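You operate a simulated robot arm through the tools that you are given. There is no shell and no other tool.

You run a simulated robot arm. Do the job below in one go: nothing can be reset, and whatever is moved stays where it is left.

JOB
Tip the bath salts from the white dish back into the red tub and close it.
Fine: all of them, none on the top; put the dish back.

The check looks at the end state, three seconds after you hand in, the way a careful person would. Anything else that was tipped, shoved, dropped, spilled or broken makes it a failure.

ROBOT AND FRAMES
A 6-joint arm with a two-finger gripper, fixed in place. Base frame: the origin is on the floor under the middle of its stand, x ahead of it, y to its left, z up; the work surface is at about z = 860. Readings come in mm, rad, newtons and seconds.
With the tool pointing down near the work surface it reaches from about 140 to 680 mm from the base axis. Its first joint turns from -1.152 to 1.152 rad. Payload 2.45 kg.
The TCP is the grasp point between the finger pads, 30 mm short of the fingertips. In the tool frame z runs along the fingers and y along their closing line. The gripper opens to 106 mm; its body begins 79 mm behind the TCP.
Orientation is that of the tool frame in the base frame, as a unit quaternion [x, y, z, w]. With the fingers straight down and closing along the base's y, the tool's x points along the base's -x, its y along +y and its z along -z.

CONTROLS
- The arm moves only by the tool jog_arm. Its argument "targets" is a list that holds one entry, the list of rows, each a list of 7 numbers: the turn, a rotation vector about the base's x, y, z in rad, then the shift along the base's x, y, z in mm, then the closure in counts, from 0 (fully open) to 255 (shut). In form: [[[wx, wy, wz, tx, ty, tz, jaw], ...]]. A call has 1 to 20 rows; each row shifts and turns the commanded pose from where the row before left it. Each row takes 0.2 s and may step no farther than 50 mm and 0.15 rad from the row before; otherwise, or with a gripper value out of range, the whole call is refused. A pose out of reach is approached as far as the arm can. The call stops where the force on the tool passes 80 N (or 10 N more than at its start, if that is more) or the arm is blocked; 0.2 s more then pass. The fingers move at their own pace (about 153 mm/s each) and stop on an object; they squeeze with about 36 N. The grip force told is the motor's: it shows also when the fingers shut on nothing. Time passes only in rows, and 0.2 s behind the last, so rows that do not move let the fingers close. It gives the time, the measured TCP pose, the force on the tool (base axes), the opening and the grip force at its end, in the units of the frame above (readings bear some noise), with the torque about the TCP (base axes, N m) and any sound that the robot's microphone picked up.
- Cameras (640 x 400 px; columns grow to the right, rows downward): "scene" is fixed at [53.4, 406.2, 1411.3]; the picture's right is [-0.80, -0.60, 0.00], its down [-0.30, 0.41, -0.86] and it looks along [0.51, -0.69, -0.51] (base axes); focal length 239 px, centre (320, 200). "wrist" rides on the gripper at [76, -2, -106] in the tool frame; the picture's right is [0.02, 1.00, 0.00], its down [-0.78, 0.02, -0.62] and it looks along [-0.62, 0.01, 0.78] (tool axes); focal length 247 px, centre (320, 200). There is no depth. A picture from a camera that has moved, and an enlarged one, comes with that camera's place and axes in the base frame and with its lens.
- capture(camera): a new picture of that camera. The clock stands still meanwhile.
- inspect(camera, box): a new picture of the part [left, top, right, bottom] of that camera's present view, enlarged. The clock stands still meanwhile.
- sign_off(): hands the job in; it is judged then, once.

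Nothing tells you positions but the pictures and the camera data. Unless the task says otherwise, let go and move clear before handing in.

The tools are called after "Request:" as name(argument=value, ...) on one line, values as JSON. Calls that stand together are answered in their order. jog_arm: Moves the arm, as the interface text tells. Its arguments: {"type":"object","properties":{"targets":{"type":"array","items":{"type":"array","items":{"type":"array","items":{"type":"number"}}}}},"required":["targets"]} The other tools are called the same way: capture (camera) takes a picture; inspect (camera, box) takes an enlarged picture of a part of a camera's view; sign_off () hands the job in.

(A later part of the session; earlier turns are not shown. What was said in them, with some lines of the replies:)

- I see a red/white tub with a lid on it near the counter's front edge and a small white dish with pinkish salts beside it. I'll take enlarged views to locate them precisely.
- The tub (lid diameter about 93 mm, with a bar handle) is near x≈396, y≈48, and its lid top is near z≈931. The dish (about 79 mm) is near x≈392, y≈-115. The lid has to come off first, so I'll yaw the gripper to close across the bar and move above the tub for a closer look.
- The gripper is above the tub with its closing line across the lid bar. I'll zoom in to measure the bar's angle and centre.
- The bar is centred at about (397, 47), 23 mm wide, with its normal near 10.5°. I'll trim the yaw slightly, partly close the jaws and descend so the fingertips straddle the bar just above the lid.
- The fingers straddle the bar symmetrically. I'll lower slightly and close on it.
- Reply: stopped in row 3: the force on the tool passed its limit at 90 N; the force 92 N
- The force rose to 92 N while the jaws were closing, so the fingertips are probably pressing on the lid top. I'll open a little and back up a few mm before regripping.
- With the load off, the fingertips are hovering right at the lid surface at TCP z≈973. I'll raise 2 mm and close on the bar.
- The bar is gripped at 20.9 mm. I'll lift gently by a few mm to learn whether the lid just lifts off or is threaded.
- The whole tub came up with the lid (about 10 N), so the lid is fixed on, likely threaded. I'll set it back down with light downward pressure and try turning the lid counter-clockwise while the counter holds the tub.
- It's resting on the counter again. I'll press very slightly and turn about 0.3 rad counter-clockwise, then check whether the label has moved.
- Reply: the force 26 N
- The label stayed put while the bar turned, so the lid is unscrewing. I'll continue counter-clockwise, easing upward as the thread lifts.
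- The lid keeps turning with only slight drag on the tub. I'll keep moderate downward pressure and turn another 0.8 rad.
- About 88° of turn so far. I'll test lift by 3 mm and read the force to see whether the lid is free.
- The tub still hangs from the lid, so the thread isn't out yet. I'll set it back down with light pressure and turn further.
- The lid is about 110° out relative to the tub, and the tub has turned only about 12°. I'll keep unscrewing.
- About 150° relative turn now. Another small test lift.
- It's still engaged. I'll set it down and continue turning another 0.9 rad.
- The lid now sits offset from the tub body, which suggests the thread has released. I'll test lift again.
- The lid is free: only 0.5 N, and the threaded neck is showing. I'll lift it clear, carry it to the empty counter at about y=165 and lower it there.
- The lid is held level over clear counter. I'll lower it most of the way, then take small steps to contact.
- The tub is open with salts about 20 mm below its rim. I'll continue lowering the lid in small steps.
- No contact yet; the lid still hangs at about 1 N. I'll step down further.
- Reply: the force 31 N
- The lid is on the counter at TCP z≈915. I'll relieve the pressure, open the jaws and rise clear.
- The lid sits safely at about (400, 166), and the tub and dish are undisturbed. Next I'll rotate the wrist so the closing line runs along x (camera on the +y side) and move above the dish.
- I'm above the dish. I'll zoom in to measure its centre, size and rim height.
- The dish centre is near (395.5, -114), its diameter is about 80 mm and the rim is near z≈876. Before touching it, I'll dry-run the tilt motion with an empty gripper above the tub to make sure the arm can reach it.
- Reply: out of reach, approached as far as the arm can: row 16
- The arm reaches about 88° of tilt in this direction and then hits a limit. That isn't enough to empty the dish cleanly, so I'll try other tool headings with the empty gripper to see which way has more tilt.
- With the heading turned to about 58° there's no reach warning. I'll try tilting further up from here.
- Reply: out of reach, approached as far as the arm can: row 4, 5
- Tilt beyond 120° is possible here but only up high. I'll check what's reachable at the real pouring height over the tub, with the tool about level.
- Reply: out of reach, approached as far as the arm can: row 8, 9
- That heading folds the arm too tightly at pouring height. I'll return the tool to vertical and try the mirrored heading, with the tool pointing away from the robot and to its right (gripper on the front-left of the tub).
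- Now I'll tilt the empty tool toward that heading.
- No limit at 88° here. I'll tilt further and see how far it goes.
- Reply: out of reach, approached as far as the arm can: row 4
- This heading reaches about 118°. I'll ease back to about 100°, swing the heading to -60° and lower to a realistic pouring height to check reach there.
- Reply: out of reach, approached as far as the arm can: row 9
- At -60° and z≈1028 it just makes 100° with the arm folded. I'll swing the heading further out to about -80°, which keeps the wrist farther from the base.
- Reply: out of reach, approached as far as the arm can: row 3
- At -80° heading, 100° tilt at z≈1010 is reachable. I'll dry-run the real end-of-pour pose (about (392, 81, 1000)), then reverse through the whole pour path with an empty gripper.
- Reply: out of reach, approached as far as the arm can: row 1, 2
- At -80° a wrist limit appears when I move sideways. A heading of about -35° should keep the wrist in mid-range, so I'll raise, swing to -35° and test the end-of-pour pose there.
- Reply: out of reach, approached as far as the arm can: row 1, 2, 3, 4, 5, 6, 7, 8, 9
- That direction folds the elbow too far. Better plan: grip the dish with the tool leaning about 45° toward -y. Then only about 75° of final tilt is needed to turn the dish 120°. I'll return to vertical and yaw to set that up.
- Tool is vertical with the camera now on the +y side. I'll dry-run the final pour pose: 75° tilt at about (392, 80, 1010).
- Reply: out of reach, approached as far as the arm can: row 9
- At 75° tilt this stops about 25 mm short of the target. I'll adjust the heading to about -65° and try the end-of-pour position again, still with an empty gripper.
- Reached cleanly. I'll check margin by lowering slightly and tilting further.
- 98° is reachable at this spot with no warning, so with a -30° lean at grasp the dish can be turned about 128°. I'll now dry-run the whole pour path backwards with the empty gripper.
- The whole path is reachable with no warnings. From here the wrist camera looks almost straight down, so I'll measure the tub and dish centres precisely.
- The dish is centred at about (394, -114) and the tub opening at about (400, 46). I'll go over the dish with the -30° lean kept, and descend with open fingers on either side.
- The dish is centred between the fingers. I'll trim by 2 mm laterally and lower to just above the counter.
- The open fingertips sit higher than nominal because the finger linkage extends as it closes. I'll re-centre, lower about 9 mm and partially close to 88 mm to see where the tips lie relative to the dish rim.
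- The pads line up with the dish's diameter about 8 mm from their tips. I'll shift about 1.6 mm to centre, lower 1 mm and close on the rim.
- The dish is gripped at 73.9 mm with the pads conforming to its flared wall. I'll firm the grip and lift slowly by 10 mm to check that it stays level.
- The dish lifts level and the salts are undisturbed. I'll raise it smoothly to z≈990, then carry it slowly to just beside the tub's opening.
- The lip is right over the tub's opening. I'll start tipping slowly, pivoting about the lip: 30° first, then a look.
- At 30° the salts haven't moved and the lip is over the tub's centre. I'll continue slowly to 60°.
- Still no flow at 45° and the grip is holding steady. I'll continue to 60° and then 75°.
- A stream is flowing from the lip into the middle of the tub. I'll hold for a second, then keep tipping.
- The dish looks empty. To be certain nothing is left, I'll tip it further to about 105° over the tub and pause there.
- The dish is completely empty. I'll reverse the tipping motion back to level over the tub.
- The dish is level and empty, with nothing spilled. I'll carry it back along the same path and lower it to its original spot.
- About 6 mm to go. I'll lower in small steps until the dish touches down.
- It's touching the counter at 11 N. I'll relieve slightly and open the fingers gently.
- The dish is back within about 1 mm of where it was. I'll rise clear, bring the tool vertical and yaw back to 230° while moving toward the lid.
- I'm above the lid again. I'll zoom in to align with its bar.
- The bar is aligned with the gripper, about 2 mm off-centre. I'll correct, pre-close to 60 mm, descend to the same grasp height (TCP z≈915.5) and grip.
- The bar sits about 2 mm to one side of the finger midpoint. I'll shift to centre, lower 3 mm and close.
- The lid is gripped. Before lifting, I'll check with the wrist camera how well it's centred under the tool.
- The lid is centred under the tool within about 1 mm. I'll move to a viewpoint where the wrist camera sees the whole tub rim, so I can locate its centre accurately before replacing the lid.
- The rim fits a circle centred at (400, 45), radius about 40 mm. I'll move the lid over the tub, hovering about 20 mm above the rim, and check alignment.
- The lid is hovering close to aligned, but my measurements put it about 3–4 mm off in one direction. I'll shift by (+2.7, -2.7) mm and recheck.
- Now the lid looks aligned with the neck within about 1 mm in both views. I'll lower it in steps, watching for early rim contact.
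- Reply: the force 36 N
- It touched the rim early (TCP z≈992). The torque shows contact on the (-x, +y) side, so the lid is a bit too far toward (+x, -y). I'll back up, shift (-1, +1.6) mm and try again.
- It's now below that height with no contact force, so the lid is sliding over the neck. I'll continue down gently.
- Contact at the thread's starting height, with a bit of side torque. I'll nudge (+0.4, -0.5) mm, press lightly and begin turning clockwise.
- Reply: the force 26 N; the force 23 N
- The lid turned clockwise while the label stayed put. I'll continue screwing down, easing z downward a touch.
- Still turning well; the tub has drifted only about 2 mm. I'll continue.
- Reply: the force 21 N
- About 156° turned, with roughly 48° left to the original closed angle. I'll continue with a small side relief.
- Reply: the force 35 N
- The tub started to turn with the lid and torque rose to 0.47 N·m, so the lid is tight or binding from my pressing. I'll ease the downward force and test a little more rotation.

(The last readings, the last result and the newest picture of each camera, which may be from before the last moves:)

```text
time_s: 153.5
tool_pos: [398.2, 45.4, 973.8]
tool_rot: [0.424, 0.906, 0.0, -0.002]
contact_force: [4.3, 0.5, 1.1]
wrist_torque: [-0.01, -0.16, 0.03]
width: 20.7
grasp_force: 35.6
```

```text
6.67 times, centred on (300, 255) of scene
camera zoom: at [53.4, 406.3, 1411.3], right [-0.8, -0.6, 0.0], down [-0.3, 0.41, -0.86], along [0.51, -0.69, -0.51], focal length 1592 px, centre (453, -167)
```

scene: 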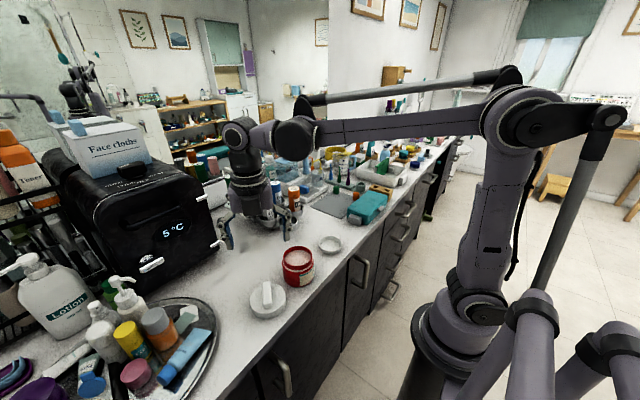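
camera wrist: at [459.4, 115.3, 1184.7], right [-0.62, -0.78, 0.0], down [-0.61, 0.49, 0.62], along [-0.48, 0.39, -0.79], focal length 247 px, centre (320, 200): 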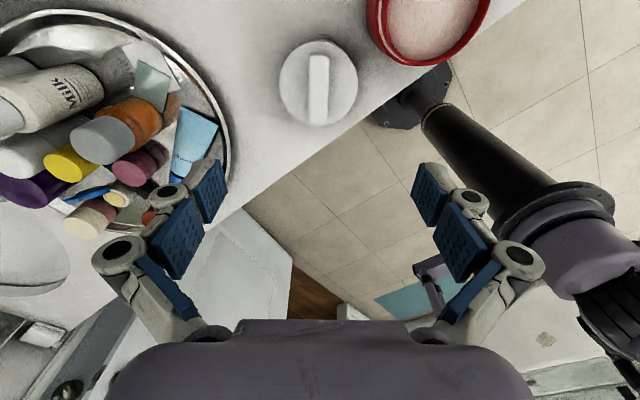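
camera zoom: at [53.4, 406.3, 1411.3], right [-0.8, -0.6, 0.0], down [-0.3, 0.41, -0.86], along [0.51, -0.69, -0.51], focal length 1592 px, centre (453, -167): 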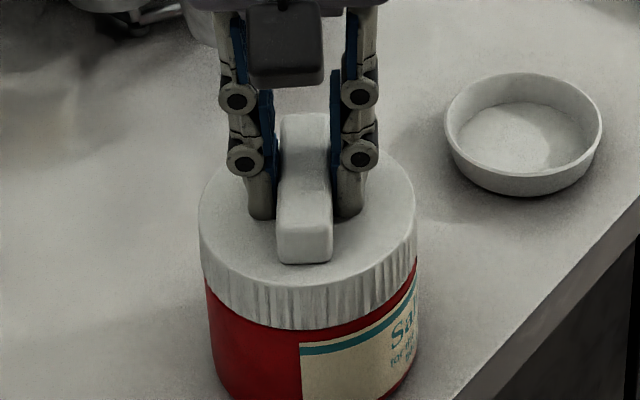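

Request:
jog_arm(targets=[[[0, 0, -0.1, 0, 0, 0, 255], [0, 0, -0.1, 0, 0, 0, 255], [0, 0, 0, 0, 0, 0, 255]]])

Request:
inspect(camera="scene", box=[270, 225, 330, 285])

```text
time_s: 154.3
tool_pos: [397.6, 46.7, 973.8]
tool_rot: [0.513, 0.858, -0.001, -0.002]
contact_force: [-1.7, -0.8, -2.6]
wrist_torque: [-0.06, 0.03, 0.05]
width: 20.7
grasp_force: 36.4
```

```text
6.67 times, centred on (300, 255) of scene
camera zoom: at [53.3, 406.2, 1411.3], right [-0.8, -0.6, 0.0], down [-0.3, 0.41, -0.86], along [0.51, -0.69, -0.51], focal length 1592 px, centre (453, -167)
```

zoom: 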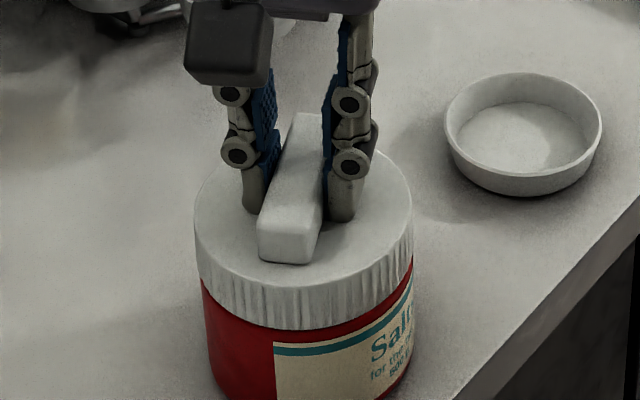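

Now the tub turns together with the lid and its label is back to the original facing. In total I've turned about 180° of engagement, matching the unscrewing. I'll do a small lift test to confirm the thread is holding.

Request:
jog_arm(targets=[[[0, 0, 0, 0, 0, 1, 255], [0, 0, 0, 0, 0, 1.5, 255], [0, 0, 0, 0, 0, 0, 255]]])

Request:
inspect(camera="scene", box=[270, 225, 330, 295])

```text
time_s: 155.1
tool_pos: [398.5, 45.3, 976.7]
tool_rot: [0.511, 0.859, 0.0, -0.002]
contact_force: [0.6, 0.1, -9.8]
wrist_torque: [-0.05, -0.04, -0.02]
width: 20.7
grasp_force: 36.2
```

```text
5.71 times, centred on (300, 260) of scene
camera zoom: at [53.5, 406.3, 1411.3], right [-0.8, -0.6, 0.0], down [-0.3, 0.41, -0.86], along [0.51, -0.69, -0.51], focal length 1365 px, centre (434, -143)
```

zoom: 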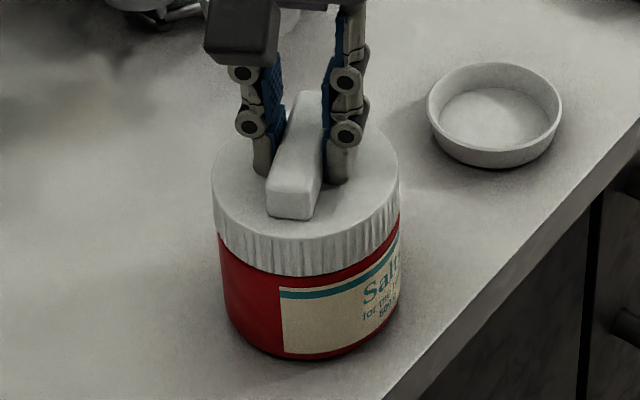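

The thread holds the tub's full weight (9.8 N). I'll set it down, press firmly and give one more clockwise nudge to confirm it's at the stop.

Request:
jog_arm(targets=[[[0, 0, 0, 0, 0, -1.5, 255], [0, 0, 0, 0, 0, -1.5, 255], [0, 0, 0, 0, 0, -1.2, 255], [0, 0, 0, 0, 0, 0, 255]]])

Request:
jog_arm(targets=[[[0, 0, -0.06, 0, 0, 0, 255], [0, 0, -0.06, 0, 0, 0, 255]]])

Request:
inspect(camera="scene", box=[270, 225, 330, 295])

```text
time_s: 156.1
tool_pos: [400.2, 45.7, 975.5]
tool_rot: [0.513, 0.859, 0.001, -0.003]
contact_force: [-2.7, 4.4, 12.7]
wrist_torque: [0.07, 0.03, -0.02]
width: 20.5
grasp_force: 35.6
```

```text
time_s: 156.7
tool_pos: [398.7, 46.1, 973.5]
tool_rot: [0.564, 0.826, 0.0, -0.002]
contact_force: [-3.2, -1.6, 39.7]
wrist_torque: [0.12, 0.13, 0.67]
width: 21.0
grasp_force: 36.6
```

```text
5.71 times, centred on (300, 260) of scene
camera zoom: at [52.8, 406.2, 1411.4], right [-0.8, -0.6, 0.0], down [-0.3, 0.41, -0.86], along [0.51, -0.69, -0.51], focal length 1365 px, centre (434, -143)
```

zoom: 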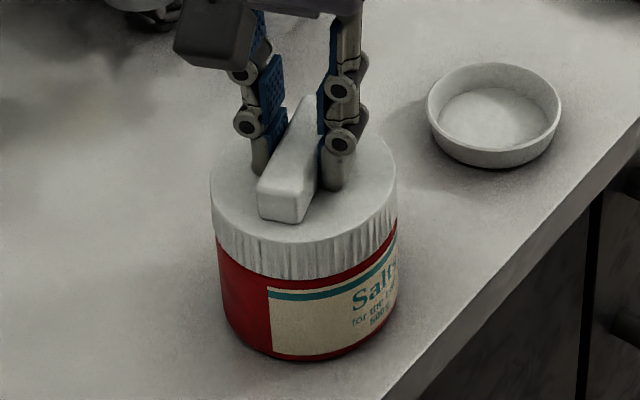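

Torque reached 0.67 N·m and the tub turned with the lid, so it's fully tight at the stop. I'll relieve the pressure, then open and rise straight up.

Request:
jog_arm(targets=[[[0, 0, 0, 0, 0, 0.7, 255], [0, 0, 0, 0, 0, 0.6, 255], [0, 0, 0, 0, 0, 0, 255], [0, 0, 0, 0, 0, 0, 255]]])

```text
time_s: 157.7
tool_pos: [399.6, 46.6, 976.8]
tool_rot: [0.563, 0.827, 0.0, -0.002]
contact_force: [1.0, -2.6, -1.8]
wrist_torque: [-0.28, -0.17, 0.0]
width: 20.7
grasp_force: 36.4
```

Request:
jog_arm(targets=[[[0, 0, 0, 0, 0, 0, 215], [0, 0, 0, 0, 0, 0, 190], [0, 0, 0, 0, 0, 0, 160], [0, 0, 0, 0, 0, 0, 120], [0, 0, 0, 0, 0, 5, 110], [0, 0, 0, 0, 0, 20, 110], [0, 0, 0, 0, 0, 40, 80], [0, 0, 0, 0, 0, 40, 40], [0, 0, 0, 0, 0, 40, 0], [0, 0, 0, 0, 0, 30, 0], [0, 0, 0, 0, 0, 0, 0]]])

Request:
capture(camera="wrist")

Request:
inspect(camera="scene", box=[260, 220, 360, 300])

Request:
capture(camera="scene")

```text
time_s: 160.1
tool_pos: [399.5, 47.1, 1151.0]
tool_rot: [0.563, 0.826, 0.0, -0.002]
contact_force: [0.4, 0.1, -0.2]
wrist_torque: [-0.02, 0.01, -0.03]
width: 106.2
grasp_force: 0.1
```

```text
taken
camera wrist: at [371.4, 116.9, 1256.4], right [0.92, 0.39, 0.0], down [0.3, -0.72, 0.62], along [0.24, -0.57, -0.79], focal length 247 px, centre (320, 200)
```

wrist: 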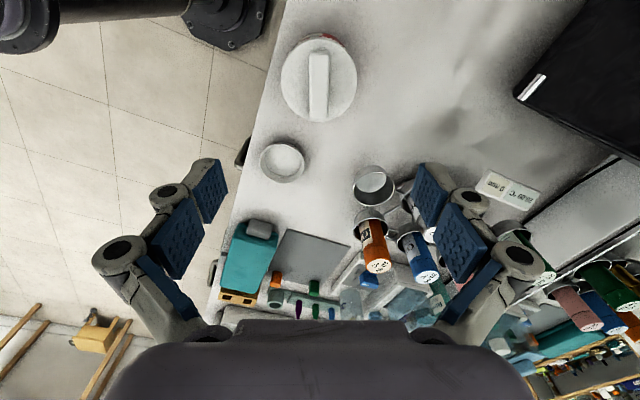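

```text
5.00 times, centred on (310, 260) of scene
camera zoom: at [53.4, 406.2, 1411.3], right [-0.8, -0.6, 0.0], down [-0.3, 0.41, -0.86], along [0.51, -0.69, -0.51], focal length 1194 px, centre (370, -100)
```

zoom: 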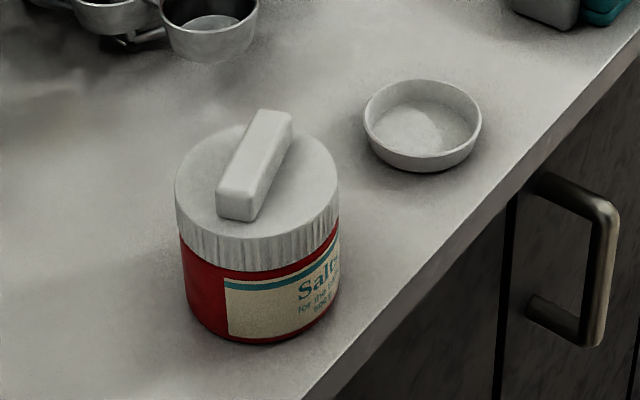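

```text
taken
```

scene: 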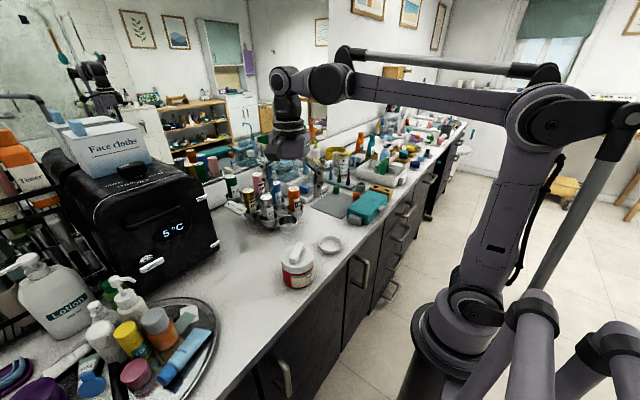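

The tub is closed and the dish is back. I'll take close-ups to check for stray salts and that everything is seated.

Request:
inspect(camera="scene", box=[275, 235, 325, 295])

Request:
inspect(camera="wrist", box=[245, 20, 385, 190])

Request:
inspect(camera="scene", box=[310, 225, 350, 260])

```text
6.67 times, centred on (300, 265) of scene
camera zoom: at [53.4, 406.2, 1411.3], right [-0.8, -0.6, 0.0], down [-0.3, 0.41, -0.86], along [0.51, -0.69, -0.51], focal length 1592 px, centre (453, -233)
```

zoom: 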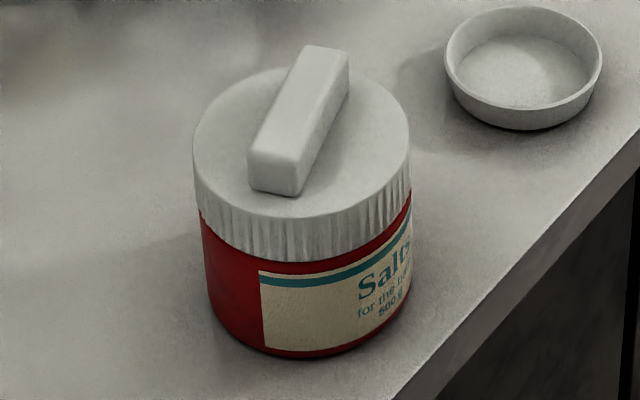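

```text
2.35 times, centred on (315, 105) of wrist
camera zoom: at [371.4, 116.9, 1256.4], right [0.92, 0.39, 0.0], down [0.3, -0.72, 0.62], along [0.24, -0.57, -0.79], focal length 581 px, centre (332, 424)
```

zoom: 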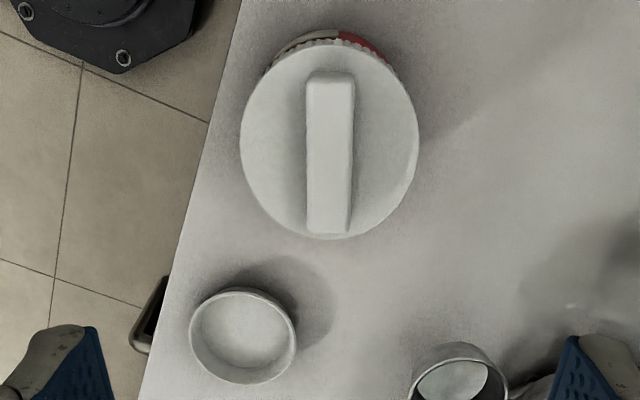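

```text
11.43 times, centred on (330, 242) of scene
camera zoom: at [53.4, 406.2, 1411.3], right [-0.8, -0.6, 0.0], down [-0.3, 0.41, -0.86], along [0.51, -0.69, -0.51], focal length 2730 px, centre (206, -286)
```

zoom: 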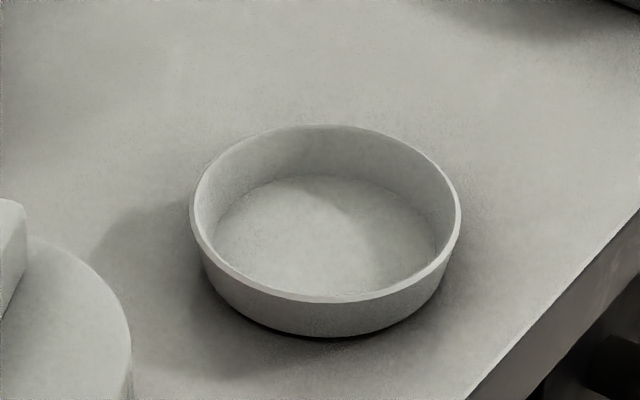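

The dish is empty and back in its place, the tub is screwed shut, and there are no salts on the lid or counter. The gripper is open and well clear above, so I'm handing in.

Request:
sign_off()

```text
The job is handed in.
```

I tipped all the bath salts back into the red tub, screwed its lid on tight and put the empty dish back within about 1 mm of where it was. Close-up pictures at the end showed no salts on the lid, in the dish or on the counter.

- **Lid:** it closed to the stop: further turning just turned the whole tub. A small lift earlier showed the lid carries the tub's full weight.
- **Tub position:** it ended about 2 mm from where it started, with the label turned roughly 10°, because it dragged slightly while I turned the lid.
- **Everything else:** I saw no sign that anything else on the counter was touched. The arm was open and clear above the tub when I handed in.
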